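You operate a simulated robot arm through the tools that you are given. There is no shell and no other tool. Be economical: measure what you need, move in short steps, check, and stop when the job is done.

You run a simulated two-armed robot. Do the job below in one go: nothing can be reset, and whatever is moved stays where it is left.

TASK
Close the shallow drawer. Pick up the black brush with one hand, pass it to the other hand and put it on the high shelf of the grey rack. Put the purple lip balm from the top of the white table on the top of the brown counter. Put the blue brush on the folding spot away on the top of the yellow counter. Take the crumpled shirt from the top of the white table and put it on the top of the dryer. The order is free.

It is judged by the outcome, as a careful person would: the job done as asked, and still so three seconds after it is handed in. It fails if anything else is knocked over, pushed out of place, dropped, spilled or broken. Flat cloth is picked up by pressing the open fingertips on it (5 to 10 N) and closing them slowly along it; thin cloth reads only 2 to 8 mm in the jaws.

THE ROBOT
Two 7-joint arms with two-finger parallel grippers on one trunk, on a base that drives. Base frame: it is fixed to the floor where the robot stands at the start and does not move with it; the origin is under the middle of the robot, x ahead of it, y to its left, z up. Units: m, degrees, N and s.
The left shoulder is at the start at [0.07, 0.133, 1.076], the right one opposite. With the tool pointing down near the work surface each hand reaches from about 0.1 to 0.64 m from the robot's upright axis, wherever it stands, measured 20 degrees to its own side. Places, roughly: black brush (10x5x10 cm) [-0.1, -0.8, 0.9]; blue brush (12x5x10 cm) [-3.4, 4.9, 0.9]; crumpled shirt [-3.75, 4.75, 1]; high shelf of the grey rack [0.2, 2.3, 1.2]; lip balm [-3.5, 5, 1]; shallow drawer [0.6, 0, 0.7]; top of the brown counter [-2, 2.3, 0.9]; top of the dryer [-4.6, 3.1, 1.2]; top of the yellow counter [-2.3, 1.4, 0.9]. Payload 1.57 kg a hand.
Tool frame (each hand has its own): the origin (TCP) lies between the finger pads and is the grasp point; the fingertips stand 0.03 m ahead of it; z points along the fingers, y is the line along which they close. The gripper opens to 0.08 m. The fingers are 0.017 m wide and 0.012 m thick; the gripper's body (0.04 by 0.082 m) begins 0.08 m behind the TCP.
Orientation is told as [roll, pitch, yaw] about the base's x, y, z axes, in that order, counted from this pose: with the fingers straight down and closing along the base's y, the tool's x points along the base's -x, its y along +y and its z along -z.

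THE INTERFACE
- The arms move only by the tool drive_tool. It takes "left_increments", "right_increments" or both (then of equal length, played together; a hand with none holds still); each is a list of rows, each an object (a shift or turn left out is 0, a gripper value left out holds the last) with "linear": the shift along the tool's x, y, z in m, a list of three; "rot": the turn, a rotation vector about the tool's x, y, z in degrees, a list of three; "fingers": the closure, from 0 (fully open) to 1 (shut). In form: [{"linear": [tx, ty, tz], "rot": [rx, ry, rz], "fingers": fingers}, ...]. A call has 1 to 10 rows; each row shifts and turns the commanded pose from where the row before left it, along the tool's axes as they then stand. A row lasts 0.2 s, in which the tool goes at most 0.05 m and 8.6 degrees; a call with a longer step from one row to the next is refused whole, and so is a gripper value outside its range. A pose out of reach is approached as far as the arm can. The call stops where the force on the tool passes 40 N (or 10 N more than at its start, if that is more) or the arm is blocked; 0.2 s more then pass. Each finger travels about 0.153 m/s and halts on what it meets, pressing with about 30 N; the grip force reading is that of the motor and also rises with nothing between the fingers. The clock runs only during rows and for 0.2 s after the last one: add rows that do not move to give the fingers time. It gives the time, the measured TCP pose, the force on the tool (base axes), the opening and the grip force at its end, in the units of the frame above (readings bear some noise), with the torque about the TCP (base axes, N m) and any sound that the robot's microphone picked up.
- Cameras (640 x 400 px; columns grow to the right, rows downward): "scene" is now at [0.1122, -0.055, 1.2945]; the picture's right is [-0.67, -0.75, 0.00], its down [-0.50, 0.44, -0.75] and it looks along [0.56, -0.50, -0.66] (base axes); focal length 214 px, centre (320, 200). "left" rides on the left gripper at [0.072, 0.007, -0.122] in its tool frame; the picture's right is [-0.09, 1.00, 0.00], its down [-0.84, -0.08, -0.54] and it looks along [-0.54, -0.05, 0.84] (tool axes); focal length 238 px, centre (320, 200). "right" rides on the right gripper at [0.072, -0.007, -0.122] in its tool frame; the picture's right is [0.09, 1.00, 0.00], its down [-0.84, 0.08, -0.54] and it looks along [-0.54, 0.05, 0.84] (tool axes); focal length 238 px, centre (320, 200). There is no depth. A picture from a camera that has moved, and an enlarged one, comes with that camera's place and axes in the base frame and with its lens.
- grab_frame(camera): a new picture of that camera. No time passes.
- slide_trunk(by): slides the trunk up (or, below 0, down) by that many m; the arms and the scene camera ride with it, the base frame stays. It gives what a move gives, with no picture.
- base_move(legs): drives the robot by 1 to 6 legs, each [ahead, left, turn to the left] in m, m and degrees, along the robot's own axes; the way and the turn of a leg run together, so that a leg with both is an arc; at most 1.5 m and 180 degrees a leg. The arms and the cameras ride along, it lands a little off, and it stops where it bumps. It gives what a move gives.
- head_to(pan, tilt): turns the head with the scene camera to pan (to the left, within 86 degrees either way) and tilt (down, from -29 to 69), counted from straight ahead of the robot. It gives what a move gives.
- zoom(camera, box): a new picture of the part [left, top, right, bottom] of that camera's present view, enlarged. No time passes.
- finish_job(): hands the job in; it is judged then, once.

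Work in short steps. Places have to be worked out from the pictures, the camera data and where the tool is seen: move nearer, look again, correct. Check each grasp and each placing, and mend what went wrong. You have 165 turns and 122 pictures in all, those below and enlarged ones among them. Open the grippers and draw the arms clear of the work before you hand the job in, unless the task says otherwise.

The tools are called after ">>>" by a JSON object that holds its "method" and its "body". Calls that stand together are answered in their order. drive_tool: Moves the arms, as the interface text tells. Its arguments: {"type":"object","properties":{"left_increments":{"type":"array","items":{"type":"object","properties":{"linear":{"type":"array","items":{"type":"number"}},"rot":{"type":"array","items":{"type":"number"}},"fingers":{"type":"number"}}}},"right_increments":{"type":"array","items":{"type":"object","properties":{"linear":{"type":"array","items":{"type":"number"}},"rot":{"type":"array","items":{"type":"number"}},"fingers":{"type":"number"}}}}},"required":[]} The other tools are called the same way: slide_trunk (by) slides the trunk up or down; base_move (legs) drives the base; head_to (pan, tilt) turns the head that bears the scene camera; grab_frame (camera) takes a picture; zoom (camera, box) takes an enlarged picture of a part of a camera's view; finish_job () hands the job in.

At the start:

```text
clock: 0.0
left_position: [0.383, -0.0682, 1.1435]
left_tool_rot: [0.0, 0.0, 0.0]
left_ft_force: [0.0, 0.4, -0.7]
left_wrist_torque: [-0.01, 0.0, 0.01]
left_gripper_width: 0.0802
left_finger_force: 0.1
right_position: [0.3102, -0.4028, 1.0948]
right_tool_rot: [0.0, -0.1, 0.0]
right_ft_force: [0.8, 1.0, 0.8]
right_wrist_torque: [0.05, -0.03, -0.02]
right_gripper_width: 0.0799
right_finger_force: 0.1
trunk travel left (down, up): [-0.65, 0.29]
robot x, y, heading: [-0.001, 0.0001, 0.0]
head pan, tilt: [-41.7, 41.6]
```

scene: 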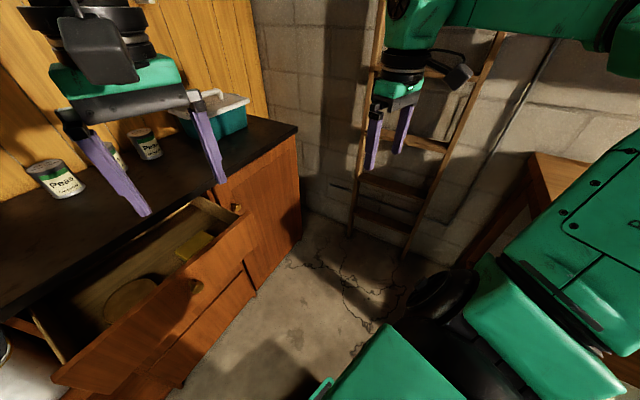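
right: 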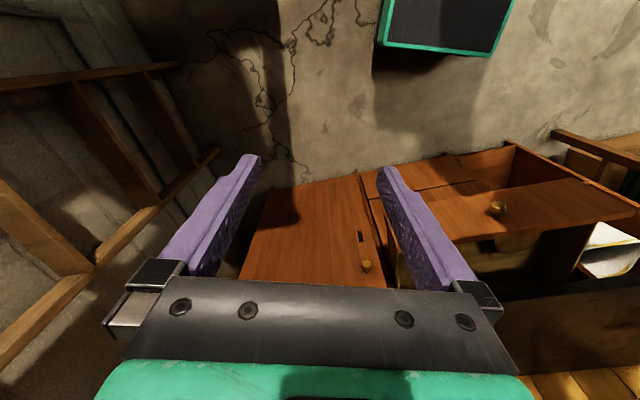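
left: 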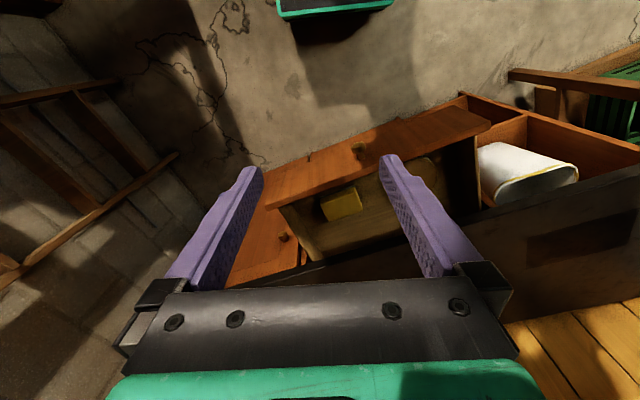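

The drawer stands open ahead of me; I look straight at it, then toward the black brush.

>>> {"method": "head_to", "body": {"pan": 0, "tilt": 45}}

>>> {"method": "grab_frame", "body": {"camera": "scene"}}

>>> {"method": "head_to", "body": {"pan": -80, "tilt": 30}}

>>> {"method": "grab_frame", "body": {"camera": "scene"}}

```text
clock: 1.1
left_position: [0.384, -0.0683, 1.1446]
left_tool_rot: [0.0, -0.1, 0.2]
left_ft_force: [0.2, 0.1, -0.5]
left_wrist_torque: [0.01, 0.0, 0.02]
left_gripper_width: 0.0799
left_finger_force: 0.0
right_position: [0.3108, -0.4027, 1.0953]
right_tool_rot: [0.0, 0.0, 0.1]
right_ft_force: [-0.1, 0.2, 1.3]
right_wrist_torque: [0.0, 0.0, 0.04]
right_gripper_width: 0.0801
right_finger_force: 0.1
trunk travel left (down, up): [-0.65, 0.29]
robot x, y, heading: [0.0031, -0.0018, 0.0]
head pan, tilt: [0.0, 45.0]
```

```text
118 pictures are left
camera scene: at [0.1309, 0.0008, 1.2896], right [0.0, -1.0, 0.0], down [-0.71, 0.0, -0.71], along [0.71, 0.0, -0.71], focal length 214 px, centre (320, 200)
```

scene: 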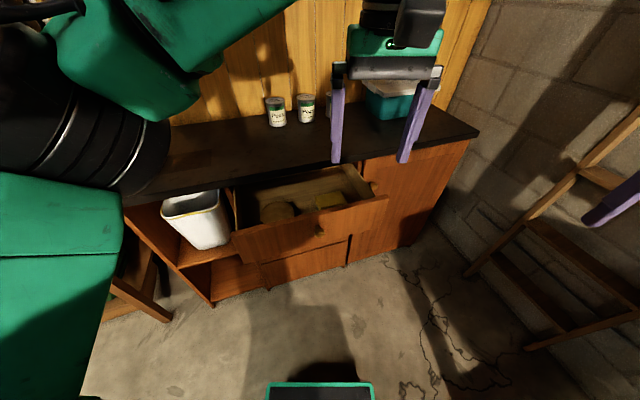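

```text
clock: 2.6
left_position: [0.3833, -0.0684, 1.1438]
left_tool_rot: [0.0, -0.1, 0.2]
left_ft_force: [-0.2, 0.4, 0.2]
left_wrist_torque: [0.01, -0.02, -0.04]
left_gripper_width: 0.0804
left_finger_force: 0.1
right_position: [0.3111, -0.4028, 1.0953]
right_tool_rot: [0.0, 0.0, 0.0]
right_ft_force: [-0.8, 0.1, 0.3]
right_wrist_torque: [0.0, 0.02, 0.05]
right_gripper_width: 0.0799
right_finger_force: 0.0
trunk travel left (down, up): [-0.65, 0.29]
robot x, y, heading: [0.0018, 0.001, 0.0]
head pan, tilt: [-80.0, 30.0]
```

```text
117 pictures are left
camera scene: at [0.0653, -0.0882, 1.3122], right [-0.98, -0.17, 0.0], down [-0.09, 0.49, -0.87], along [0.15, -0.85, -0.5], focal length 214 px, centre (320, 200)
```

scene: 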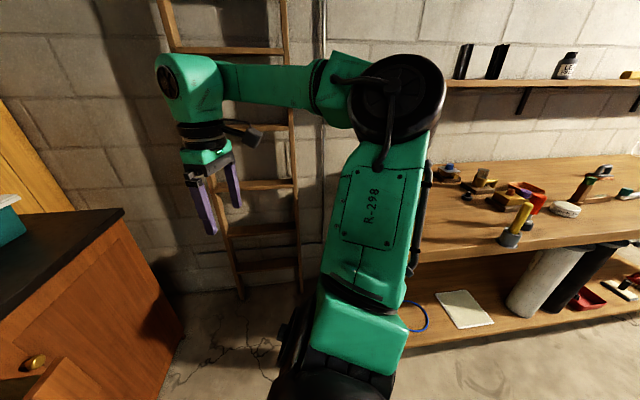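

Drawer knob is about (0.58, 0.01, 0.70), with the cabinet front facing ~19° to the right of my -x axis. I turn the left hand 19° left and tip it so the closed fingers point horizontally at the drawer.

>>> {"method": "drive_tool", "body": {"left_increments": [{"rot": [0, 0, -8.5], "fingers": 1}, {"rot": [0, 0, -8.5]}, {"rot": [0, -8.5, -2]}, {"rot": [0, -8.5, 0]}, {"rot": [0, -8.5, 0]}, {"rot": [0, -8.5, 0]}, {"rot": [0, -8.5, 0]}, {"rot": [0, -8.5, 0]}, {"rot": [0, -8.5, 0]}, {"rot": [0, -8.5, 0]}]}}

>>> {"method": "head_to", "body": {"pan": 0, "tilt": 50}}

```text
refused: row 3 steps farther than a row can; nothing moved
```

```text
clock: 4.2
left_position: [0.3848, -0.0686, 1.1434]
left_tool_rot: [0.0, 0.0, 0.0]
left_ft_force: [-0.1, 0.1, 0.3]
left_wrist_torque: [-0.03, 0.0, 0.02]
left_gripper_width: 0.0801
left_finger_force: 0.1
right_position: [0.3111, -0.4023, 1.0946]
right_tool_rot: [0.0, -0.1, 0.0]
right_ft_force: [-0.3, 0.3, 0.7]
right_wrist_torque: [0.01, -0.02, 0.0]
right_gripper_width: 0.08
right_finger_force: 0.1
trunk travel left (down, up): [-0.65, 0.29]
robot x, y, heading: [-0.0007, 0.0009, -0.1]
head pan, tilt: [0.0, 50.0]
```

One row combined turns past the limit; I resend with every row within 8.6°.

>>> {"method": "drive_tool", "body": {"left_increments": [{"rot": [0, 0, -8.5], "fingers": 1}, {"rot": [0, 0, -8.5]}, {"rot": [0, -8.5, 0]}, {"rot": [0, -8.5, 0]}, {"rot": [0, -8.5, 0]}, {"rot": [0, -8.5, 0]}, {"rot": [0, -8.5, 0]}, {"rot": [0, -8.5, 0]}, {"rot": [0, -8.5, 0]}, {"rot": [0, -8.5, 0]}]}}

```text
clock: 6.3
left_position: [0.3829, -0.0682, 1.1451]
left_tool_rot: [0.0, -68.1, 17.2]
left_ft_force: [0.0, -0.4, 0.1]
left_wrist_torque: [-0.01, 0.01, 0.01]
left_gripper_width: 0.0
left_finger_force: 21.1
right_position: [0.3104, -0.4032, 1.0953]
right_tool_rot: [0.1, 0.1, 0.0]
right_ft_force: [-0.9, 0.1, -0.1]
right_wrist_torque: [0.0, 0.01, 0.0]
right_gripper_width: 0.0797
right_finger_force: 0.1
trunk travel left (down, up): [-0.65, 0.29]
robot x, y, heading: [-0.0008, -0.004, -0.2]
head pan, tilt: [0.0, 50.0]
```

Pitch is -68°; two more turns bring it near horizontal, then I descend in front of the drawer.

>>> {"method": "drive_tool", "body": {"left_increments": [{"rot": [0, -8.5, 0]}, {"rot": [0, -8.5, 0]}, {"linear": [0.04, 0.02, 0]}, {"linear": [0.045, 0.02, 0]}, {"linear": [0.045, 0.02, 0]}, {"linear": [0.045, 0, 0.01]}, {"linear": [0.045, 0, 0.01]}, {"linear": [0.045, 0, 0.01]}, {"linear": [0.045, 0, 0.01]}, {"linear": [0.045, 0, 0.01]}]}}

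>>> {"method": "grab_frame", "body": {"camera": "scene"}}

>>> {"method": "grab_frame", "body": {"camera": "left"}}

```text
clock: 8.6
left_position: [0.4034, 0.0011, 0.8369]
left_tool_rot: [-1.3, -84.7, 18.3]
left_ft_force: [0.3, -0.2, -0.5]
left_wrist_torque: [-0.03, 0.01, 0.02]
left_gripper_width: 0.0
left_finger_force: 21.4
left hand out of reach, approached as far as the arm can: row 7, 8, 9, 10
right_position: [0.3114, -0.403, 1.0952]
right_tool_rot: [0.0, 0.0, -0.1]
right_ft_force: [0.2, -0.8, -0.5]
right_wrist_torque: [0.05, -0.01, 0.0]
right_gripper_width: 0.0798
right_finger_force: 0.0
trunk travel left (down, up): [-0.65, 0.29]
robot x, y, heading: [-0.0005, -0.0006, -0.0]
head pan, tilt: [0.0, 50.0]
```

```text
116 pictures are left
camera scene: at [0.1258, 0.0008, 1.2827], right [0.0, -1.0, 0.0], down [-0.77, 0.0, -0.64], along [0.64, 0.0, -0.77], focal length 214 px, centre (320, 200)
```

scene: 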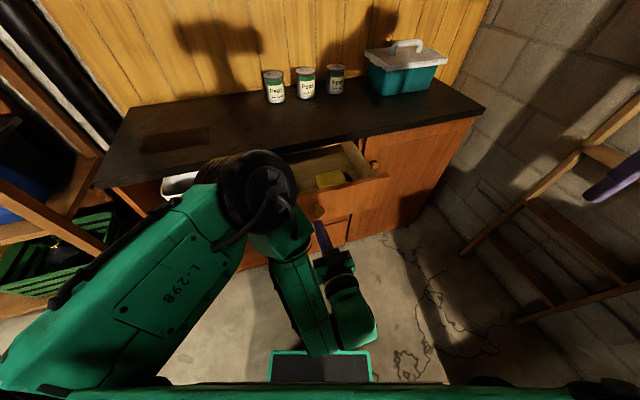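

```text
115 pictures are left
camera left: at [0.2783, -0.0322, 0.7776], right [-0.28, 0.95, 0.09], down [-0.42, -0.21, 0.88], along [0.86, 0.21, 0.46], focal length 238 px, centre (320, 200)
```

left: 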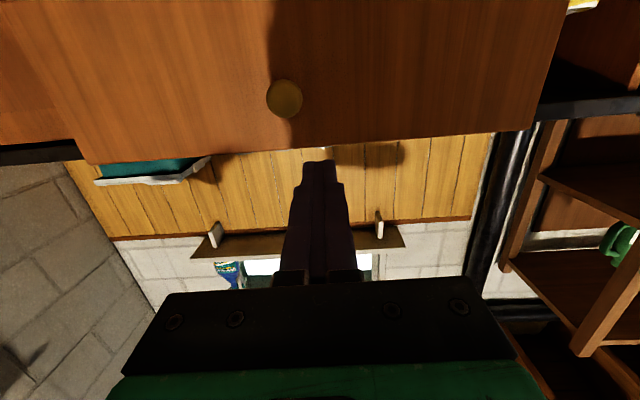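

The left view puts the drawer face near x≈0.52 with z 0.68–0.83, and the knob just to the right of my fingers. I lower the trunk 8 cm, then shift left and creep forward.

>>> {"method": "slide_trunk", "body": {"by": -0.09}}

>>> {"method": "drive_tool", "body": {"left_increments": [{"linear": [0, 0.03, 0]}, {"linear": [0, 0, 0]}]}}

>>> {"method": "grab_frame", "body": {"camera": "left"}}

```text
clock: 9.8
left_position: [0.4045, 0.0003, 0.7472]
left_tool_rot: [-1.5, -84.7, 18.6]
left_ft_force: [0.1, 0.1, 0.1]
left_wrist_torque: [0.0, -0.03, -0.01]
left_gripper_width: 0.0
left_finger_force: 20.9
right_position: [0.3119, -0.4022, 1.0057]
right_tool_rot: [0.0, -0.1, -0.1]
right_ft_force: [0.4, 0.6, 0.4]
right_wrist_torque: [0.02, 0.01, 0.0]
right_gripper_width: 0.08
right_finger_force: 0.1
trunk travel left (down, up): [-0.56, 0.38]
robot x, y, heading: [0.0036, 0.0014, 0.1]
head pan, tilt: [0.0, 50.0]
```

```text
clock: 10.4
left_position: [0.4095, 0.0163, 0.7577]
left_tool_rot: [-0.5, -84.4, 17.6]
left_ft_force: [0.7, -0.5, -0.4]
left_wrist_torque: [-0.05, -0.01, 0.02]
left_gripper_width: 0.0
left_finger_force: 21.4
left hand out of reach, approached as far as the arm can: row 1
right_position: [0.3102, -0.4023, 1.0047]
right_tool_rot: [0.1, -0.1, 0.0]
right_ft_force: [0.1, 0.1, 0.6]
right_wrist_torque: [0.04, -0.02, 0.01]
right_gripper_width: 0.08
right_finger_force: 0.1
trunk travel left (down, up): [-0.56, 0.38]
robot x, y, heading: [-0.0001, 0.0015, 0.1]
head pan, tilt: [0.0, 50.0]
```

```text
114 pictures are left
camera left: at [0.2839, -0.0167, 0.6992], right [-0.29, 0.95, 0.09], down [-0.42, -0.21, 0.88], along [0.86, 0.21, 0.46], focal length 238 px, centre (320, 200)
```

left: 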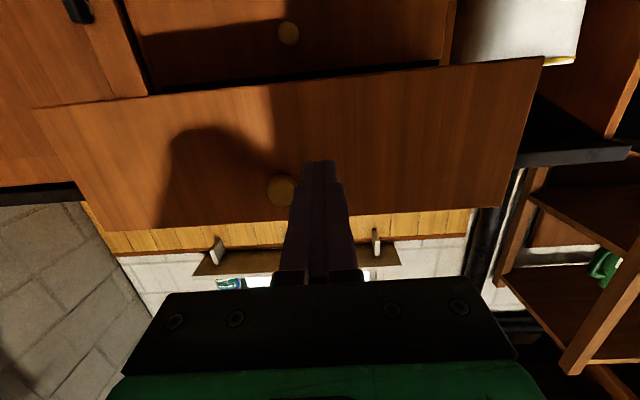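

The fingertips are left of the knob at mid face height; I push forward.

>>> {"method": "drive_tool", "body": {"left_increments": [{"linear": [0, 0, 0.03]}, {"linear": [0, 0, 0.03]}, {"linear": [0, 0, 0.025]}, {"linear": [0, 0, 0.025]}, {"linear": [0, 0, 0.025]}, {"linear": [0, 0, 0.025]}]}}

>>> {"method": "grab_frame", "body": {"camera": "left"}}

```text
clock: 11.8
left_position: [0.5632, 0.0618, 0.7462]
left_tool_rot: [-0.3, -84.7, 17.4]
left_ft_force: [-1.5, 1.2, -0.4]
left_wrist_torque: [0.0, -0.02, 0.05]
left_gripper_width: 0.0
left_finger_force: 21.9
left hand out of reach, approached as far as the arm can: row 1
right_position: [0.3113, -0.4017, 1.0048]
right_tool_rot: [-0.1, -0.1, 0.0]
right_ft_force: [0.6, 0.6, -0.7]
right_wrist_torque: [0.03, -0.02, -0.01]
right_gripper_width: 0.0799
right_finger_force: 0.1
trunk travel left (down, up): [-0.56, 0.38]
robot x, y, heading: [0.0003, -0.0035, -0.3]
head pan, tilt: [0.0, 50.0]
```

```text
113 pictures are left
camera left: at [0.4377, 0.0296, 0.6859], right [-0.29, 0.95, 0.09], down [-0.42, -0.21, 0.88], along [0.86, 0.21, 0.46], focal length 238 px, centre (320, 200)
```

left: 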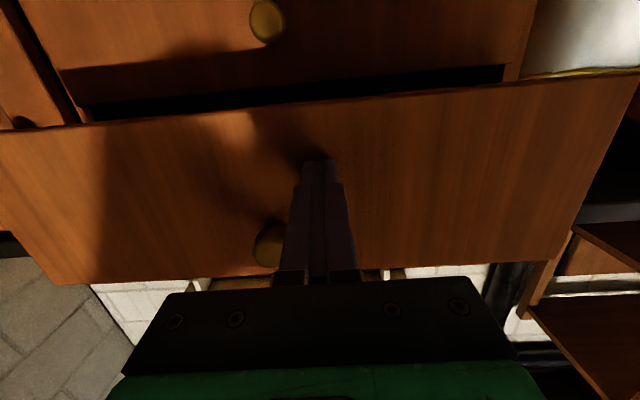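

The fingers are on or almost on the face and the drawer is still part open; I keep pushing in small steps.

>>> {"method": "drive_tool", "body": {"left_increments": [{"linear": [-0.001, 0, 0.02]}, {"linear": [-0.001, 0, 0.02]}, {"linear": [-0.001, 0, 0.02]}, {"linear": [-0.001, 0, 0.02]}, {"linear": [-0.001, 0, 0.02]}]}}

>>> {"method": "grab_frame", "body": {"camera": "left"}}

>>> {"method": "grab_frame", "body": {"camera": "scene"}}

```text
clock: 13.0
left_position: [0.6591, 0.0913, 0.7424]
left_tool_rot: [-0.6, -84.8, 17.7]
left_ft_force: [-0.9, 0.5, 0.6]
left_wrist_torque: [0.01, -0.04, -0.01]
left_gripper_width: 0.0002
left_finger_force: 21.3
right_position: [0.3096, -0.4028, 1.0055]
right_tool_rot: [0.0, 0.1, -0.1]
right_ft_force: [0.0, 1.2, -0.8]
right_wrist_torque: [-0.03, -0.01, 0.0]
right_gripper_width: 0.0799
right_finger_force: 0.0
trunk travel left (down, up): [-0.56, 0.38]
robot x, y, heading: [-0.0019, -0.0021, -0.0]
head pan, tilt: [0.0, 50.0]
```

```text
112 pictures are left
camera left: at [0.5336, 0.0583, 0.6819], right [-0.28, 0.95, 0.09], down [-0.42, -0.21, 0.88], along [0.86, 0.21, 0.46], focal length 238 px, centre (320, 200)
```

left: 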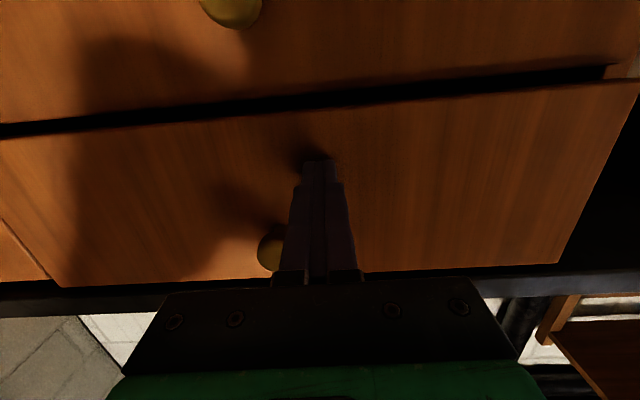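

```text
111 pictures are left
camera scene: at [0.1264, 0.0008, 1.1927], right [0.0, -1.0, 0.0], down [-0.77, 0.0, -0.64], along [0.64, 0.0, -0.77], focal length 214 px, centre (320, 200)
```

scene: 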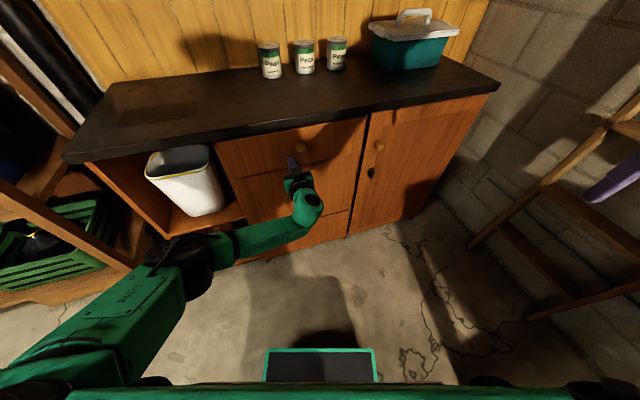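

Nearly closed; there is still a small gap, so I push on until the force rises.

>>> {"method": "drive_tool", "body": {"left_increments": [{"linear": [-0.001, 0, 0.015]}, {"linear": [-0.001, 0, 0.015]}, {"linear": [-0.001, 0, 0.01]}, {"linear": [-0.001, 0, 0.01]}]}}

>>> {"method": "grab_frame", "body": {"camera": "left"}}

```text
clock: 13.5
left_position: [0.6707, 0.0944, 0.7413]
left_tool_rot: [-1.2, -84.9, 18.5]
left_ft_force: [-29.2, 1.3, 8.5]
left_wrist_torque: [-0.02, -0.5, 0.47]
left_gripper_width: 0.0
left_finger_force: 21.3
right_position: [0.3102, -0.4022, 1.0053]
right_tool_rot: [0.1, 0.0, 0.1]
right_ft_force: [1.7, -0.2, -0.7]
right_wrist_torque: [-0.01, 0.06, 0.01]
right_gripper_width: 0.0799
right_finger_force: 0.1
trunk travel left (down, up): [-0.56, 0.38]
robot x, y, heading: [-0.0033, -0.0012, 0.2]
head pan, tilt: [0.0, 50.0]
stopped in row 2 (left hand): the force on the tool passed its limit (the readings are from after the stop); the commanded pose is now the measured one
```

```text
110 pictures are left
camera left: at [0.5456, 0.0611, 0.6802], right [-0.29, 0.95, 0.09], down [-0.42, -0.21, 0.88], along [0.86, 0.22, 0.46], focal length 238 px, centre (320, 200)
```

left: 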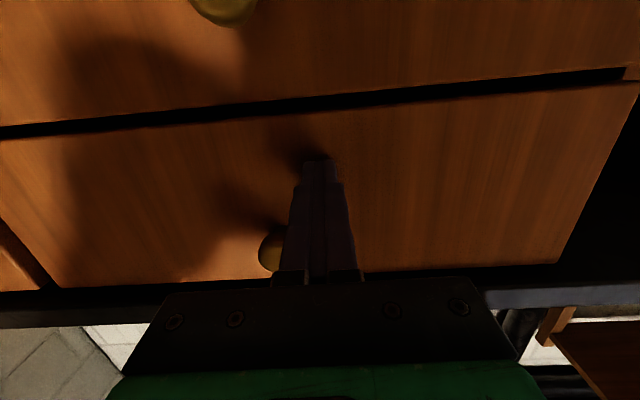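

The drawer met its stop (29 N). I back off and check it.

>>> {"method": "drive_tool", "body": {"left_increments": [{"linear": [0, 0, -0.04]}, {"linear": [0, 0, -0.05]}, {"linear": [0, 0, -0.05]}, {"linear": [0, 0, -0.05]}, {"linear": [-0.045, 0, 0]}, {"linear": [-0.045, 0, 0]}, {"linear": [-0.045, 0, 0]}, {"linear": [-0.045, 0, 0]}, {"linear": [-0.045, 0, 0]}, {"linear": [-0.045, 0, 0]}]}}

>>> {"method": "grab_frame", "body": {"camera": "scene"}}

```text
clock: 15.6
left_position: [0.5203, 0.0803, 0.9559]
left_tool_rot: [79.6, -79.1, -57.8]
left_ft_force: [-0.5, -0.5, -0.5]
left_wrist_torque: [0.04, 0.03, 0.02]
left_gripper_width: 0.0001
left_finger_force: 21.7
right_position: [0.3116, -0.4024, 1.0043]
right_tool_rot: [0.1, 0.1, 0.1]
right_ft_force: [1.1, 0.9, 0.4]
right_wrist_torque: [-0.01, -0.03, 0.0]
right_gripper_width: 0.0799
right_finger_force: 0.1
trunk travel left (down, up): [-0.56, 0.38]
robot x, y, heading: [0.0014, 0.0016, -0.0]
head pan, tilt: [0.0, 50.0]
stopped in row 10 (left hand): the arm was blocked; the commanded pose is now the measured one
```

```text
109 pictures are left
camera scene: at [0.1266, 0.0009, 1.1926], right [0.0, -1.0, 0.0], down [-0.77, 0.0, -0.64], along [0.64, 0.0, -0.77], focal length 214 px, centre (320, 200)
```

scene: 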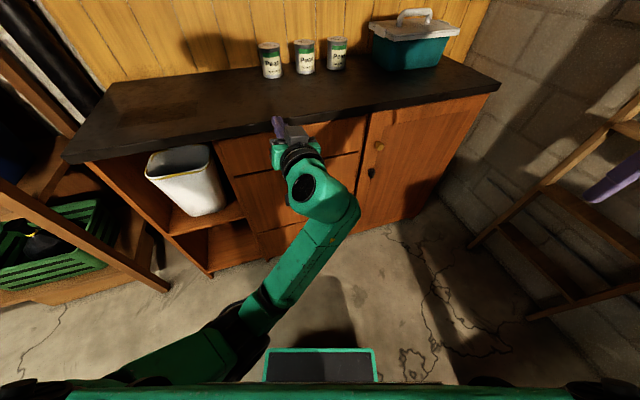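

Drawer looks flush. The left hand still points forward; I turn it back to fingers-down.

>>> {"method": "drive_tool", "body": {"left_increments": [{"rot": [0, 8.5, 0]}, {"rot": [0, 8.5, 0]}, {"rot": [0, 8.5, 0]}, {"rot": [0, 8.5, 0]}, {"rot": [0, 8.5, 0]}, {"rot": [0, 8.5, 0]}, {"rot": [0, 8.5, 0]}, {"rot": [0, 8.5, 0]}, {"rot": [0, 8.5, 0]}, {"rot": [0, 8.5, 0]}]}}

>>> {"method": "drive_tool", "body": {"left_increments": [{"linear": [0.03, 0, -0.03]}, {"linear": [0.03, 0, -0.03]}, {"linear": [0.03, 0, -0.03]}, {"linear": [0, 0, -0.03]}]}}

>>> {"method": "grab_frame", "body": {"camera": "scene"}}

```text
clock: 16.1
left_position: [0.5292, 0.1243, 0.9394]
left_tool_rot: [62.0, -67.3, -32.6]
left_ft_force: [-0.2, -0.2, -0.3]
left_wrist_torque: [0.01, -0.03, 0.02]
left_gripper_width: 0.0001
left_finger_force: 21.4
right_position: [0.3114, -0.4025, 1.0046]
right_tool_rot: [0.0, 0.1, 0.0]
right_ft_force: [-0.7, -0.5, -0.7]
right_wrist_torque: [0.0, 0.02, 0.02]
right_gripper_width: 0.08
right_finger_force: 0.1
trunk travel left (down, up): [-0.56, 0.38]
robot x, y, heading: [-0.0008, -0.0016, 0.2]
head pan, tilt: [0.0, 50.0]
stopped in row 2 (left hand): the arm was blocked; the commanded pose is now the measured one
```

```text
clock: 17.1
left_position: [0.3992, 0.0821, 0.8796]
left_tool_rot: [62.4, -67.5, -32.9]
left_ft_force: [-0.3, -0.4, -0.5]
left_wrist_torque: [0.02, -0.02, 0.02]
left_gripper_width: 0.0001
left_finger_force: 21.7
right_position: [0.311, -0.4026, 1.004]
right_tool_rot: [0.1, 0.1, 0.0]
right_ft_force: [-0.3, -0.6, 0.1]
right_wrist_torque: [0.03, 0.03, -0.01]
right_gripper_width: 0.08
right_finger_force: 0.1
trunk travel left (down, up): [-0.56, 0.38]
robot x, y, heading: [0.0007, 0.0005, 0.1]
head pan, tilt: [0.0, 50.0]
```

```text
108 pictures are left
camera scene: at [0.1257, 0.0003, 1.1927], right [0.0, -1.0, 0.0], down [-0.77, 0.0, -0.64], along [0.64, 0.0, -0.77], focal length 214 px, centre (320, 200)
```

scene: 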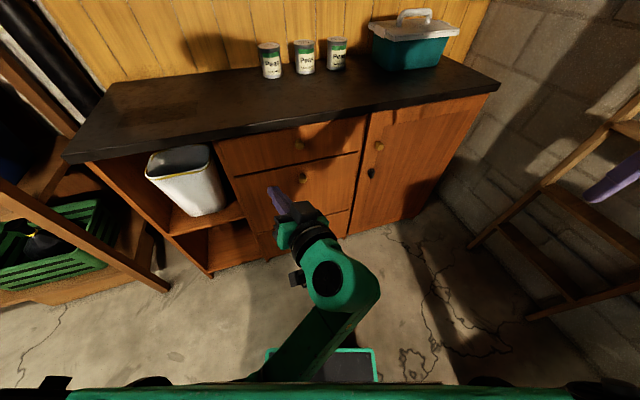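

The drawer is closed flush with the panels. I raise the trunk and turn the left hand to fingers-down with the right rotation vector.

>>> {"method": "slide_trunk", "body": {"by": 0.09}}

>>> {"method": "drive_tool", "body": {"left_increments": [{"rot": [3.43, 7.19, 0.89]}, {"rot": [3.43, 7.19, 0.89]}, {"rot": [3.43, 7.19, 0.89]}, {"rot": [3.43, 7.19, 0.89]}, {"rot": [3.43, 7.19, 0.89]}, {"rot": [3.43, 7.19, 0.89]}, {"rot": [3.43, 7.19, 0.89]}, {"rot": [3.43, 7.19, 0.89]}, {"rot": [3.43, 7.19, 0.89]}, {"rot": [3.43, 7.19, 0.89]}]}}

```text
clock: 18.4
left_position: [0.4002, 0.081, 0.9691]
left_tool_rot: [62.2, -67.3, -32.7]
left_ft_force: [-0.3, 0.4, -0.1]
left_wrist_torque: [0.0, 0.01, 0.02]
left_gripper_width: 0.0
left_finger_force: 21.3
right_position: [0.3125, -0.4028, 1.0944]
right_tool_rot: [0.1, 0.0, 0.1]
right_ft_force: [-0.2, 0.5, -0.7]
right_wrist_torque: [0.01, 0.02, 0.04]
right_gripper_width: 0.0801
right_finger_force: 0.1
trunk travel left (down, up): [-0.65, 0.29]
robot x, y, heading: [-0.0006, 0.0023, -0.1]
head pan, tilt: [0.0, 50.0]
```

```text
clock: 19.0
left_position: [0.3973, 0.1018, 0.9447]
left_tool_rot: [57.8, -52.7, -30.3]
left_ft_force: [0.1, -0.3, -0.7]
left_wrist_torque: [0.0, -0.01, -0.01]
left_gripper_width: 0.0
left_finger_force: 21.3
right_position: [0.3104, -0.4023, 1.0948]
right_tool_rot: [0.2, 0.2, 0.1]
right_ft_force: [0.3, 0.0, -0.1]
right_wrist_torque: [0.03, 0.0, 0.0]
right_gripper_width: 0.08
right_finger_force: 0.0
trunk travel left (down, up): [-0.65, 0.29]
robot x, y, heading: [-0.0028, 0.0008, 0.1]
head pan, tilt: [0.0, 50.0]
stopped in row 3 (left hand): the arm was blocked; the commanded pose is now the measured one
```

The wrist is being blocked in this posture; I move the hand out and up, then continue turning.

>>> {"method": "drive_tool", "body": {"left_increments": [{"linear": [-0.022, 0.031, 0.011]}, {"linear": [-0.022, 0.031, 0.011]}, {"linear": [-0.022, 0.031, 0.011]}, {"linear": [-0.022, 0.031, 0.011]}, {"linear": [-0.022, 0.031, 0.011]}, {"rot": [4.35, 6.7, 0]}, {"rot": [4.35, 6.7, 0]}, {"rot": [4.35, 6.7, 0]}, {"rot": [4.35, 6.7, 0]}, {"rot": [4.35, 6.7, 0]}]}}

>>> {"method": "grab_frame", "body": {"camera": "scene"}}

```text
clock: 19.7
left_position: [0.4236, 0.174, 1.0093]
left_tool_rot: [69.8, -46.1, -39.3]
left_ft_force: [0.4, 0.3, 0.1]
left_wrist_torque: [-0.01, 0.03, -0.01]
left_gripper_width: 0.0003
left_finger_force: 21.3
right_position: [0.3113, -0.4036, 1.0946]
right_tool_rot: [0.0, 0.1, 0.0]
right_ft_force: [0.2, 0.5, -0.9]
right_wrist_torque: [0.0, -0.03, 0.0]
right_gripper_width: 0.0801
right_finger_force: 0.0
trunk travel left (down, up): [-0.65, 0.29]
robot x, y, heading: [-0.0023, 0.0017, -0.1]
head pan, tilt: [0.0, 50.0]
stopped in row 3 (left hand): the arm was blocked; the commanded pose is now the measured one
```

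```text
107 pictures are left
camera scene: at [0.1267, 0.0013, 1.2826], right [0.0, -1.0, 0.0], down [-0.77, 0.0, -0.64], along [0.64, 0.0, -0.77], focal length 214 px, centre (320, 200)
```

scene: 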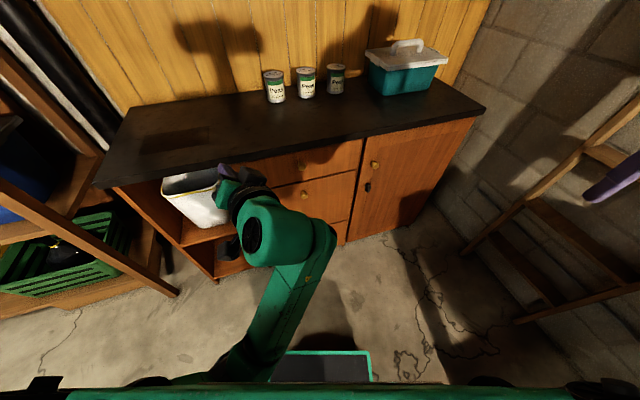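

Moving left drives the wrist further into its limit, so I bring the hand back to the right, toward its start region.

>>> {"method": "drive_tool", "body": {"left_increments": [{"linear": [-0.025, -0.021, -0.025]}, {"linear": [-0.025, -0.021, -0.025]}, {"linear": [-0.025, -0.021, -0.025]}, {"linear": [-0.025, -0.021, -0.025]}, {"linear": [-0.025, -0.021, -0.025]}, {"linear": [0, 0, 0]}]}}

```text
clock: 20.4
left_position: [0.4255, 0.1209, 1.0038]
left_tool_rot: [80.9, -37.5, -45.5]
left_ft_force: [-0.8, 0.3, 0.8]
left_wrist_torque: [0.01, -0.01, 0.01]
left_gripper_width: 0.0
left_finger_force: 21.2
right_position: [0.3118, -0.4033, 1.0949]
right_tool_rot: [0.1, 0.1, 0.1]
right_ft_force: [0.0, -0.2, 1.1]
right_wrist_torque: [0.03, 0.0, 0.0]
right_gripper_width: 0.08
right_finger_force: 0.0
trunk travel left (down, up): [-0.65, 0.29]
robot x, y, heading: [0.0016, 0.0015, 0.1]
head pan, tilt: [0.0, 50.0]
stopped in row 3 (left hand): the arm was blocked; the commanded pose is now the measured one
```

The hand keeps rolling instead of turning down; I look down to see what the arm is touching.

>>> {"method": "head_to", "body": {"pan": 25, "tilt": 69}}

>>> {"method": "grab_frame", "body": {"camera": "scene"}}

```text
clock: 21.2
left_position: [0.4251, 0.12, 1.0044]
left_tool_rot: [80.8, -37.4, -45.4]
left_ft_force: [-1.0, 0.8, -0.3]
left_wrist_torque: [0.01, -0.02, 0.03]
left_gripper_width: 0.0003
left_finger_force: 21.3
right_position: [0.3109, -0.4026, 1.0948]
right_tool_rot: [0.1, 0.0, 0.1]
right_ft_force: [0.1, -0.7, 0.0]
right_wrist_torque: [-0.04, -0.01, -0.03]
right_gripper_width: 0.0801
right_finger_force: 0.0
trunk travel left (down, up): [-0.65, 0.29]
robot x, y, heading: [-0.0035, -0.0013, 0.1]
head pan, tilt: [25.0, 68.8]
```

```text
106 pictures are left
camera scene: at [0.1, 0.0245, 1.2607], right [0.42, -0.91, 0.0], down [-0.84, -0.39, -0.36], along [0.33, 0.15, -0.93], focal length 214 px, centre (320, 200)
```

scene: 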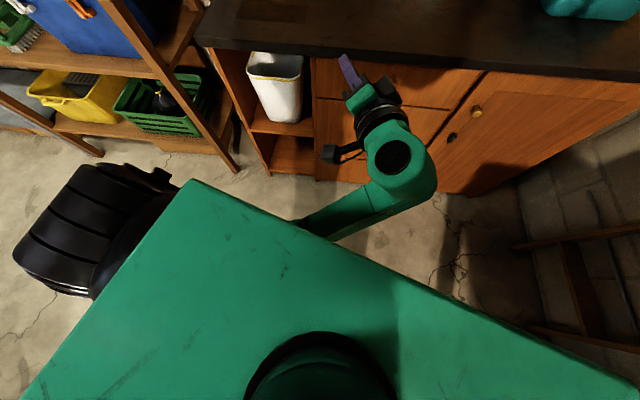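

The elbow is tucked under the torso. I extend the hand forward and up over the counter edge to unfold it.

>>> {"method": "drive_tool", "body": {"left_increments": [{"linear": [-0.04, 0.008, 0.007]}, {"linear": [-0.04, 0.008, 0.007]}, {"linear": [-0.04, 0.008, 0.007]}, {"linear": [-0.04, 0.008, 0.007]}, {"linear": [-0.04, 0.008, 0.007]}]}}

>>> {"method": "head_to", "body": {"pan": 0, "tilt": 45}}

>>> {"method": "grab_frame", "body": {"camera": "scene"}}

```text
clock: 21.8
left_position: [0.4722, 0.1294, 1.0273]
left_tool_rot: [89.7, -28.0, -46.7]
left_ft_force: [-0.4, 1.0, -0.4]
left_wrist_torque: [-0.01, 0.01, -0.01]
left_gripper_width: 0.0
left_finger_force: 21.4
right_position: [0.3118, -0.4021, 1.0949]
right_tool_rot: [0.2, 0.1, 0.1]
right_ft_force: [0.8, 0.6, -0.5]
right_wrist_torque: [-0.01, 0.04, 0.02]
right_gripper_width: 0.0799
right_finger_force: 0.1
trunk travel left (down, up): [-0.65, 0.29]
robot x, y, heading: [-0.0005, 0.0001, 0.3]
head pan, tilt: [25.0, 68.8]
stopped in row 2 (left hand): the arm was blocked; the commanded pose is now the measured one
```

```text
clock: 22.7
left_position: [0.4703, 0.1285, 1.0258]
left_tool_rot: [89.7, -28.2, -46.8]
left_ft_force: [0.4, 0.1, 0.0]
left_wrist_torque: [0.01, 0.0, 0.03]
left_gripper_width: 0.0
left_finger_force: 21.0
right_position: [0.3109, -0.4019, 1.0942]
right_tool_rot: [0.1, -0.1, 0.1]
right_ft_force: [-0.4, -0.3, -0.1]
right_wrist_torque: [-0.02, -0.03, 0.02]
right_gripper_width: 0.08
right_finger_force: 0.0
trunk travel left (down, up): [-0.65, 0.29]
robot x, y, heading: [0.001, 0.0017, 0.1]
head pan, tilt: [0.0, 45.0]
```

```text
105 pictures are left
camera scene: at [0.1306, 0.0011, 1.2895], right [0.0, -1.0, 0.0], down [-0.71, 0.0, -0.71], along [0.71, 0.0, -0.71], focal length 214 px, centre (320, 200)
```

scene: 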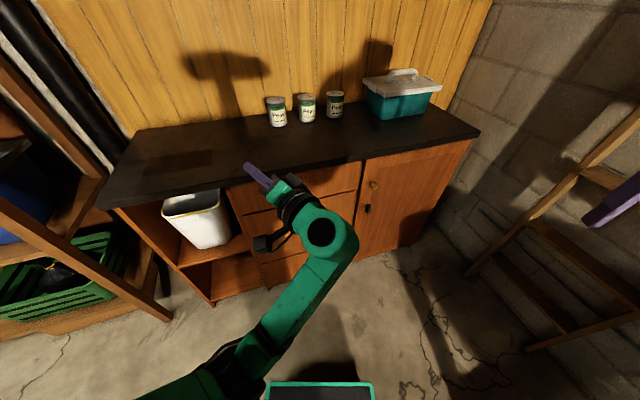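

Each move drags a roll about the finger axis, so a wrist joint sits at its limit. I test rolling it back the other way.

>>> {"method": "drive_tool", "body": {"left_increments": [{"rot": [0, 0, -8]}, {"rot": [0, 0, -8]}, {"rot": [0, 0, -8]}]}}

>>> {"method": "drive_tool", "body": {"left_increments": [{"linear": [0, 0, 0.03]}, {"linear": [0, 0, 0.03]}]}}

```text
clock: 23.5
left_position: [0.4726, 0.1364, 1.0283]
left_tool_rot: [92.1, -51.3, -47.7]
left_ft_force: [-0.2, -0.1, -0.2]
left_wrist_torque: [-0.02, -0.01, 0.04]
left_gripper_width: 0.0001
left_finger_force: 21.1
right_position: [0.3115, -0.4021, 1.0957]
right_tool_rot: [0.1, -0.1, 0.1]
right_ft_force: [-0.3, 1.0, 0.6]
right_wrist_torque: [0.01, 0.0, -0.01]
right_gripper_width: 0.08
right_finger_force: 0.0
trunk travel left (down, up): [-0.65, 0.29]
robot x, y, heading: [0.0025, 0.0003, -0.0]
head pan, tilt: [0.0, 45.0]
```

```text
clock: 24.1
left_position: [0.5152, 0.1721, 1.0287]
left_tool_rot: [89.8, -52.2, -46.6]
left_ft_force: [0.5, 0.4, 1.0]
left_wrist_torque: [0.02, 0.03, 0.02]
left_gripper_width: 0.0001
left_finger_force: 21.5
right_position: [0.3112, -0.4013, 1.0944]
right_tool_rot: [0.1, 0.1, 0.1]
right_ft_force: [0.7, 0.3, 0.4]
right_wrist_torque: [0.02, -0.01, 0.0]
right_gripper_width: 0.08
right_finger_force: 0.1
trunk travel left (down, up): [-0.65, 0.29]
robot x, y, heading: [-0.0009, -0.0008, 0.2]
head pan, tilt: [0.0, 45.0]
```

Rolling back is free. I finish the roll until the jaws are level and yaw the hand right toward straight ahead.

>>> {"method": "drive_tool", "body": {"left_increments": [{"rot": [0, 0, -8]}, {"rot": [0, 0, -8]}, {"rot": [0, 0, -8]}, {"rot": [0, 0, -8]}, {"rot": [0, 0, -6]}, {"rot": [8, 0, 0]}, {"rot": [8, 0, 0]}, {"rot": [8, 0, 0]}]}}

```text
clock: 25.9
left_position: [0.5141, 0.1711, 1.0264]
left_tool_rot: [-60.8, -89.6, 79.7]
left_ft_force: [0.1, 0.5, 0.1]
left_wrist_torque: [-0.01, -0.01, -0.03]
left_gripper_width: 0.0002
left_finger_force: 21.5
right_position: [0.3116, -0.4025, 1.0953]
right_tool_rot: [0.0, 0.0, 0.1]
right_ft_force: [0.3, 0.7, -0.3]
right_wrist_torque: [-0.03, -0.01, 0.01]
right_gripper_width: 0.08
right_finger_force: 0.0
trunk travel left (down, up): [-0.65, 0.29]
robot x, y, heading: [0.0023, 0.0024, 0.1]
head pan, tilt: [0.0, 45.0]
```

That works: the hand is level, pointing ahead 19° left. Now I pitch it down.

>>> {"method": "drive_tool", "body": {"left_increments": [{"rot": [0, 8.5, 0]}, {"rot": [0, 8.5, 0]}, {"rot": [0, 8.5, 0]}, {"rot": [0, 8.5, 0]}, {"rot": [0, 8.5, 0]}, {"rot": [0, 8.5, 0]}, {"rot": [0, 8.5, 0]}, {"rot": [0, 8.5, 0]}, {"rot": [0, 8.5, 0]}, {"rot": [0, 8.5, 0]}]}}

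```text
clock: 26.6
left_position: [0.5139, 0.2063, 1.0158]
left_tool_rot: [33.6, -70.2, -9.4]
left_ft_force: [-0.3, 0.7, 0.1]
left_wrist_torque: [-0.01, -0.01, 0.0]
left_gripper_width: 0.0
left_finger_force: 21.2
right_position: [0.3119, -0.4022, 1.0952]
right_tool_rot: [0.2, 0.1, 0.1]
right_ft_force: [0.2, -0.1, -0.1]
right_wrist_torque: [-0.04, -0.01, -0.03]
right_gripper_width: 0.08
right_finger_force: 0.0
trunk travel left (down, up): [-0.65, 0.29]
robot x, y, heading: [0.0001, 0.0001, 0.0]
head pan, tilt: [0.0, 45.0]
stopped in row 3 (left hand): the arm was blocked; the commanded pose is now the measured one
```

Pitching down is still blocked; I look at the left elbow to understand the posture.

>>> {"method": "head_to", "body": {"pan": 60, "tilt": 60}}

>>> {"method": "grab_frame", "body": {"camera": "scene"}}

>>> {"method": "grab_frame", "body": {"camera": "left"}}

```text
clock: 27.9
left_position: [0.5139, 0.2073, 1.0165]
left_tool_rot: [33.6, -70.0, -9.4]
left_ft_force: [-0.3, 0.0, 0.2]
left_wrist_torque: [-0.03, -0.02, 0.03]
left_gripper_width: 0.0001
left_finger_force: 21.0
right_position: [0.3115, -0.4021, 1.0949]
right_tool_rot: [0.1, -0.1, 0.1]
right_ft_force: [0.8, 0.3, -0.3]
right_wrist_torque: [0.0, 0.0, 0.01]
right_gripper_width: 0.0798
right_finger_force: 0.1
trunk travel left (down, up): [-0.65, 0.29]
robot x, y, heading: [-0.0022, 0.0023, 0.1]
head pan, tilt: [60.0, 60.0]
```

```text
104 pictures are left
camera scene: at [0.0825, 0.0587, 1.2701], right [0.87, -0.5, 0.0], down [-0.43, -0.75, -0.5], along [0.25, 0.43, -0.87], focal length 214 px, centre (320, 200)
```

scene: 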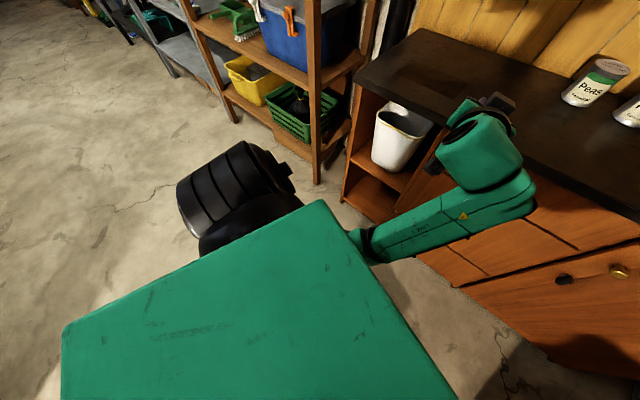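

```text
103 pictures are left
camera left: at [0.3807, 0.1644, 0.9844], right [-0.34, 0.9, 0.27], down [-0.16, -0.34, 0.93], along [0.93, 0.27, 0.26], focal length 238 px, centre (320, 200)
```

left: 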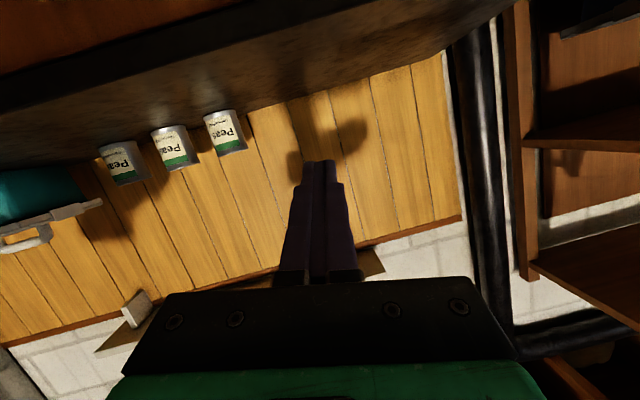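

I retry the pitch slowly, in case the stop came from the arm lagging.

>>> {"method": "drive_tool", "body": {"left_increments": [{"rot": [0, 3, 0]}, {"rot": [0, 3, 0]}, {"rot": [0, 3, 0]}, {"rot": [0, 3, 0]}, {"rot": [0, 3, 0]}, {"rot": [0, 3, 0]}, {"rot": [0, 3, 0]}, {"rot": [0, 3, 0]}, {"rot": [0, 3, 0]}, {"rot": [0, 3, 0]}]}}

>>> {"method": "drive_tool", "body": {"left_increments": [{"rot": [0, 3, 0]}, {"rot": [0, 3, 0]}, {"rot": [0, 3, 0]}, {"rot": [0, 3, 0]}, {"rot": [0, 3, 0]}, {"rot": [0, 3, 0]}, {"rot": [0, 3, 0]}, {"rot": [0, 3, 0]}, {"rot": [0, 3, 0]}, {"rot": [0, 3, 0]}]}}

```text
clock: 30.1
left_position: [0.5137, 0.2284, 1.0184]
left_tool_rot: [18.5, -42.8, 12.5]
left_ft_force: [-0.3, 0.0, -0.3]
left_wrist_torque: [0.01, 0.0, 0.04]
left_gripper_width: 0.0
left_finger_force: 21.4
right_position: [0.3107, -0.4026, 1.0952]
right_tool_rot: [0.0, 0.0, 0.1]
right_ft_force: [0.3, 0.1, -0.1]
right_wrist_torque: [-0.01, 0.03, 0.01]
right_gripper_width: 0.0804
right_finger_force: 0.1
trunk travel left (down, up): [-0.65, 0.29]
robot x, y, heading: [-0.0007, 0.0013, 0.0]
head pan, tilt: [60.0, 60.0]
```

```text
clock: 32.3
left_position: [0.559, 0.2297, 0.993]
left_tool_rot: [11.0, -12.9, 20.0]
left_ft_force: [-0.7, -0.1, 0.8]
left_wrist_torque: [-0.05, -0.02, -0.01]
left_gripper_width: 0.0
left_finger_force: 21.1
left hand out of reach, approached as far as the arm can: row 3, 4, 5, 6, 7, 8, 9
right_position: [0.3112, -0.4024, 1.0942]
right_tool_rot: [0.0, 0.1, 0.0]
right_ft_force: [0.4, -0.2, 0.7]
right_wrist_torque: [0.0, 0.0, -0.01]
right_gripper_width: 0.08
right_finger_force: 0.0
trunk travel left (down, up): [-0.65, 0.29]
robot x, y, heading: [0.0019, 0.0018, 0.1]
head pan, tilt: [60.0, 60.0]
```

Slow motion works: the hand is nearly down. I level it and draw it back and up, slowly.

>>> {"method": "drive_tool", "body": {"left_increments": [{"linear": [0.015, -0.006, -0.012], "rot": [1.1, 1.3, 2]}, {"linear": [0.015, -0.006, -0.012], "rot": [1.1, 1.3, 2]}, {"linear": [0.015, -0.006, -0.012], "rot": [1.1, 1.3, 2]}, {"linear": [0.015, -0.006, -0.012], "rot": [1.1, 1.3, 2]}, {"linear": [0.015, -0.006, -0.012], "rot": [1.1, 1.3, 2]}, {"linear": [0.015, -0.006, -0.012], "rot": [1.1, 1.3, 2]}, {"linear": [0.015, -0.006, -0.012], "rot": [1.1, 1.3, 2]}, {"linear": [0.015, -0.006, -0.012], "rot": [1.1, 1.3, 2]}, {"linear": [0.015, -0.006, -0.012], "rot": [1.1, 1.3, 2]}, {"linear": [0.015, -0.006, -0.012], "rot": [1.1, 1.3, 2]}]}}

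>>> {"method": "head_to", "body": {"pan": -80, "tilt": 30}}

```text
clock: 34.5
left_position: [0.5363, 0.1605, 1.0907]
left_tool_rot: [1.9, 2.1, 1.5]
left_ft_force: [-0.1, 0.5, 0.5]
left_wrist_torque: [0.01, 0.0, 0.0]
left_gripper_width: 0.0001
left_finger_force: 21.1
left hand out of reach, approached as far as the arm can: row 1, 2, 3, 4, 5, 6, 7, 8, 9
right_position: [0.3113, -0.4021, 1.094]
right_tool_rot: [0.0, -0.1, 0.1]
right_ft_force: [0.3, -0.6, 0.7]
right_wrist_torque: [0.0, -0.02, 0.0]
right_gripper_width: 0.0801
right_finger_force: 0.0
trunk travel left (down, up): [-0.65, 0.29]
robot x, y, heading: [-0.0011, 0.0012, 0.3]
head pan, tilt: [60.0, 60.0]
```

```text
clock: 36.7
left_position: [0.5385, 0.1616, 1.0888]
left_tool_rot: [1.5, 2.1, 1.6]
left_ft_force: [0.4, 0.1, -0.5]
left_wrist_torque: [0.0, 0.03, -0.03]
left_gripper_width: 0.0001
left_finger_force: 21.2
right_position: [0.3104, -0.402, 1.0943]
right_tool_rot: [0.1, -0.1, 0.1]
right_ft_force: [0.1, -0.5, 0.0]
right_wrist_torque: [0.02, -0.02, 0.03]
right_gripper_width: 0.0801
right_finger_force: 0.0
trunk travel left (down, up): [-0.65, 0.29]
robot x, y, heading: [-0.0026, -0.0018, 0.1]
head pan, tilt: [-80.0, 30.0]
```

Hand points down. I try to draw it back toward the body.

>>> {"method": "drive_tool", "body": {"left_increments": [{"linear": [0.02, 0, 0], "fingers": 0}, {"linear": [0.02, 0, 0]}, {"linear": [0.02, 0, 0]}, {"linear": [0.02, 0, 0]}, {"linear": [0.02, 0, 0]}, {"linear": [0.02, 0, 0]}, {"linear": [0.02, 0, 0]}, {"linear": [0.02, 0, 0]}]}}

>>> {"method": "grab_frame", "body": {"camera": "scene"}}

```text
clock: 38.5
left_position: [0.537, 0.1612, 1.0896]
left_tool_rot: [1.5, 2.1, 1.5]
left_ft_force: [-0.3, 0.2, 0.4]
left_wrist_torque: [0.0, 0.0, 0.0]
left_gripper_width: 0.08
left_finger_force: 0.0
left hand out of reach, approached as far as the arm can: row 1, 2, 3, 4, 5, 6, 7, 8
right_position: [0.3113, -0.403, 1.0952]
right_tool_rot: [0.1, 0.0, 0.1]
right_ft_force: [-0.3, 0.1, -0.2]
right_wrist_torque: [0.02, 0.02, 0.0]
right_gripper_width: 0.08
right_finger_force: 0.0
trunk travel left (down, up): [-0.65, 0.29]
robot x, y, heading: [-0.0007, 0.0022, 0.1]
head pan, tilt: [-80.0, 30.0]
```

```text
102 pictures are left
camera scene: at [0.0651, -0.0881, 1.3122], right [-0.98, -0.17, 0.0], down [-0.09, 0.49, -0.87], along [0.15, -0.85, -0.5], focal length 214 px, centre (320, 200)
```

scene: 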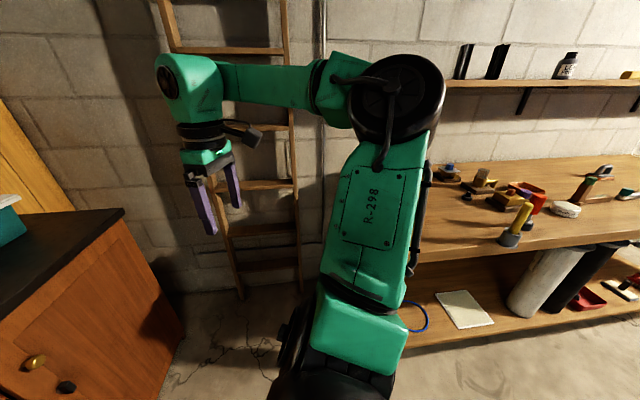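

It cannot fold straight back; I shift the hand sideways to the right and then retract slowly.

>>> {"method": "drive_tool", "body": {"left_increments": [{"linear": [0, -0.025, 0]}, {"linear": [0, -0.025, 0]}, {"linear": [0, -0.025, 0]}, {"linear": [0, -0.025, 0]}, {"linear": [0, -0.025, 0]}, {"linear": [0, -0.025, 0]}, {"linear": [0, -0.025, 0]}, {"linear": [0, -0.025, 0]}, {"linear": [0, 0, -0.02]}, {"linear": [0, 0, -0.02]}]}}

>>> {"method": "drive_tool", "body": {"left_increments": [{"linear": [0.015, 0, 0]}, {"linear": [0.015, 0, 0]}, {"linear": [0.015, 0, 0]}, {"linear": [0.015, 0, 0]}, {"linear": [0.015, 0, 0]}, {"linear": [0.015, 0, 0]}, {"linear": [0.015, 0, 0]}, {"linear": [0.015, 0, 0]}, {"linear": [0.015, 0, 0]}, {"linear": [0.015, 0, 0]}]}}

```text
clock: 40.7
left_position: [0.5298, 0.0472, 1.0892]
left_tool_rot: [1.1, 1.0, 1.6]
left_ft_force: [0.2, 0.2, -0.4]
left_wrist_torque: [0.03, 0.02, -0.02]
left_gripper_width: 0.0802
left_finger_force: 0.0
left hand out of reach, approached as far as the arm can: row 3, 4, 5, 6, 7, 8, 9, 10
right_position: [0.3108, -0.4021, 1.0946]
right_tool_rot: [0.1, 0.0, 0.2]
right_ft_force: [-0.1, 0.5, 0.1]
right_wrist_torque: [0.02, -0.03, 0.01]
right_gripper_width: 0.08
right_finger_force: 0.0
trunk travel left (down, up): [-0.65, 0.29]
robot x, y, heading: [-0.0019, 0.0, 0.0]
head pan, tilt: [-80.0, 30.0]
```

```text
clock: 42.9
left_position: [0.5302, 0.0479, 1.0885]
left_tool_rot: [1.1, 1.1, 1.7]
left_ft_force: [0.4, -0.5, 0.3]
left_wrist_torque: [-0.01, -0.02, -0.04]
left_gripper_width: 0.08
left_finger_force: 0.1
left hand out of reach, approached as far as the arm can: row 1, 2, 3, 4, 5, 6, 7, 8, 9, 10
right_position: [0.3108, -0.4016, 1.0943]
right_tool_rot: [0.1, 0.1, 0.1]
right_ft_force: [0.0, 0.3, 0.6]
right_wrist_torque: [-0.02, 0.02, 0.01]
right_gripper_width: 0.0802
right_finger_force: 0.1
trunk travel left (down, up): [-0.65, 0.29]
robot x, y, heading: [-0.0006, 0.003, 0.0]
head pan, tilt: [-80.0, 30.0]
```

I look at the left arm's present shape.

>>> {"method": "head_to", "body": {"pan": 30, "tilt": 50}}

>>> {"method": "grab_frame", "body": {"camera": "scene"}}

>>> {"method": "grab_frame", "body": {"camera": "right"}}

```text
clock: 44.8
left_position: [0.5312, 0.0466, 1.0882]
left_tool_rot: [1.1, 1.1, 1.7]
left_ft_force: [-0.2, -0.4, 0.0]
left_wrist_torque: [-0.02, -0.03, -0.01]
left_gripper_width: 0.08
left_finger_force: 0.0
right_position: [0.3119, -0.4028, 1.0956]
right_tool_rot: [0.1, 0.0, 0.1]
right_ft_force: [0.8, 0.4, -1.4]
right_wrist_torque: [0.03, 0.02, -0.01]
right_gripper_width: 0.08
right_finger_force: 0.0
trunk travel left (down, up): [-0.65, 0.29]
robot x, y, heading: [-0.002, -0.0011, 0.1]
head pan, tilt: [30.0, 50.0]
```

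```text
101 pictures are left
camera scene: at [0.116, 0.0395, 1.2827], right [0.5, -0.87, 0.0], down [-0.66, -0.38, -0.64], along [0.56, 0.32, -0.77], focal length 214 px, centre (320, 200)
```

scene: 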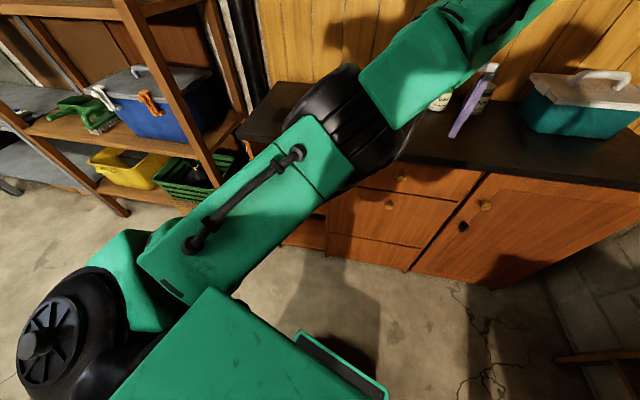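

```text
100 pictures are left
camera right: at [0.2389, -0.4093, 1.2175], right [-0.09, 1.0, 0.0], down [0.84, 0.08, 0.54], along [0.54, 0.05, -0.84], focal length 238 px, centre (320, 200)
```

right: 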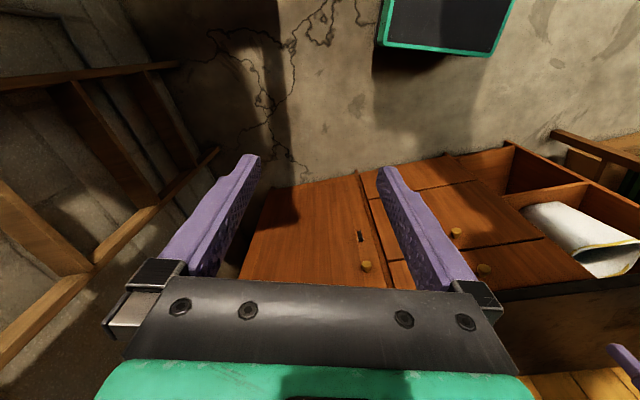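

The left elbow is now forward and high. I try raising the hand, then drawing it back in small steps.

>>> {"method": "drive_tool", "body": {"left_increments": [{"linear": [0, 0, -0.02]}, {"linear": [0, 0, -0.02]}, {"linear": [0, 0, -0.02]}, {"linear": [0, 0, -0.02]}, {"linear": [0, 0, -0.02]}, {"linear": [0.015, 0, -0.01]}, {"linear": [0.015, 0, -0.01]}, {"linear": [0.015, 0, -0.01]}, {"linear": [0.015, 0, -0.01]}, {"linear": [0.015, 0, -0.01]}]}}

>>> {"method": "drive_tool", "body": {"left_increments": [{"linear": [0, 0.02, 0.02], "rot": [0, 0, -3]}, {"linear": [0, 0.02, 0.02], "rot": [0, 0, -3]}, {"linear": [0, 0.02, 0], "rot": [0, 0, -3]}, {"linear": [0, 0.02, 0], "rot": [0, 0, -3]}, {"linear": [0, 0.02, 0], "rot": [0, 0, -3]}, {"linear": [0, 0.02, 0], "rot": [0, 0, -3]}, {"linear": [0, 0.02, 0], "rot": [0, 0, -3]}, {"linear": [0, 0.02, 0], "rot": [0, 0, -3]}, {"linear": [0, 0.02, 0], "rot": [0, 0, -3]}, {"linear": [0, 0.02, 0], "rot": [0, 0, -3]}]}}

```text
clock: 47.0
left_position: [0.5311, 0.0478, 1.0882]
left_tool_rot: [1.1, 1.2, 1.7]
left_ft_force: [-0.3, -0.4, 0.3]
left_wrist_torque: [0.01, -0.03, 0.0]
left_gripper_width: 0.08
left_finger_force: 0.1
left hand out of reach, approached as far as the arm can: row 1, 2, 3, 4, 5, 6, 7, 8, 9, 10
right_position: [0.3106, -0.402, 1.0955]
right_tool_rot: [0.1, 0.0, 0.1]
right_ft_force: [0.3, 0.1, 0.7]
right_wrist_torque: [0.0, -0.02, 0.01]
right_gripper_width: 0.08
right_finger_force: 0.0
trunk travel left (down, up): [-0.65, 0.29]
robot x, y, heading: [-0.0002, -0.0002, 0.3]
head pan, tilt: [30.0, 50.0]
```

```text
clock: 49.2
left_position: [0.5105, 0.2192, 1.079]
left_tool_rot: [2.4, 2.1, 26.9]
left_ft_force: [0.4, 0.0, -0.7]
left_wrist_torque: [0.0, 0.02, 0.0]
left_gripper_width: 0.0801
left_finger_force: 0.0
left hand out of reach, approached as far as the arm can: row 1, 2, 3, 4
right_position: [0.3115, -0.402, 1.0948]
right_tool_rot: [-0.1, 0.1, 0.1]
right_ft_force: [-0.2, -1.0, 0.3]
right_wrist_torque: [0.07, -0.03, 0.0]
right_gripper_width: 0.0801
right_finger_force: 0.0
trunk travel left (down, up): [-0.65, 0.29]
robot x, y, heading: [-0.004, 0.0026, 0.2]
head pan, tilt: [30.0, 50.0]
```

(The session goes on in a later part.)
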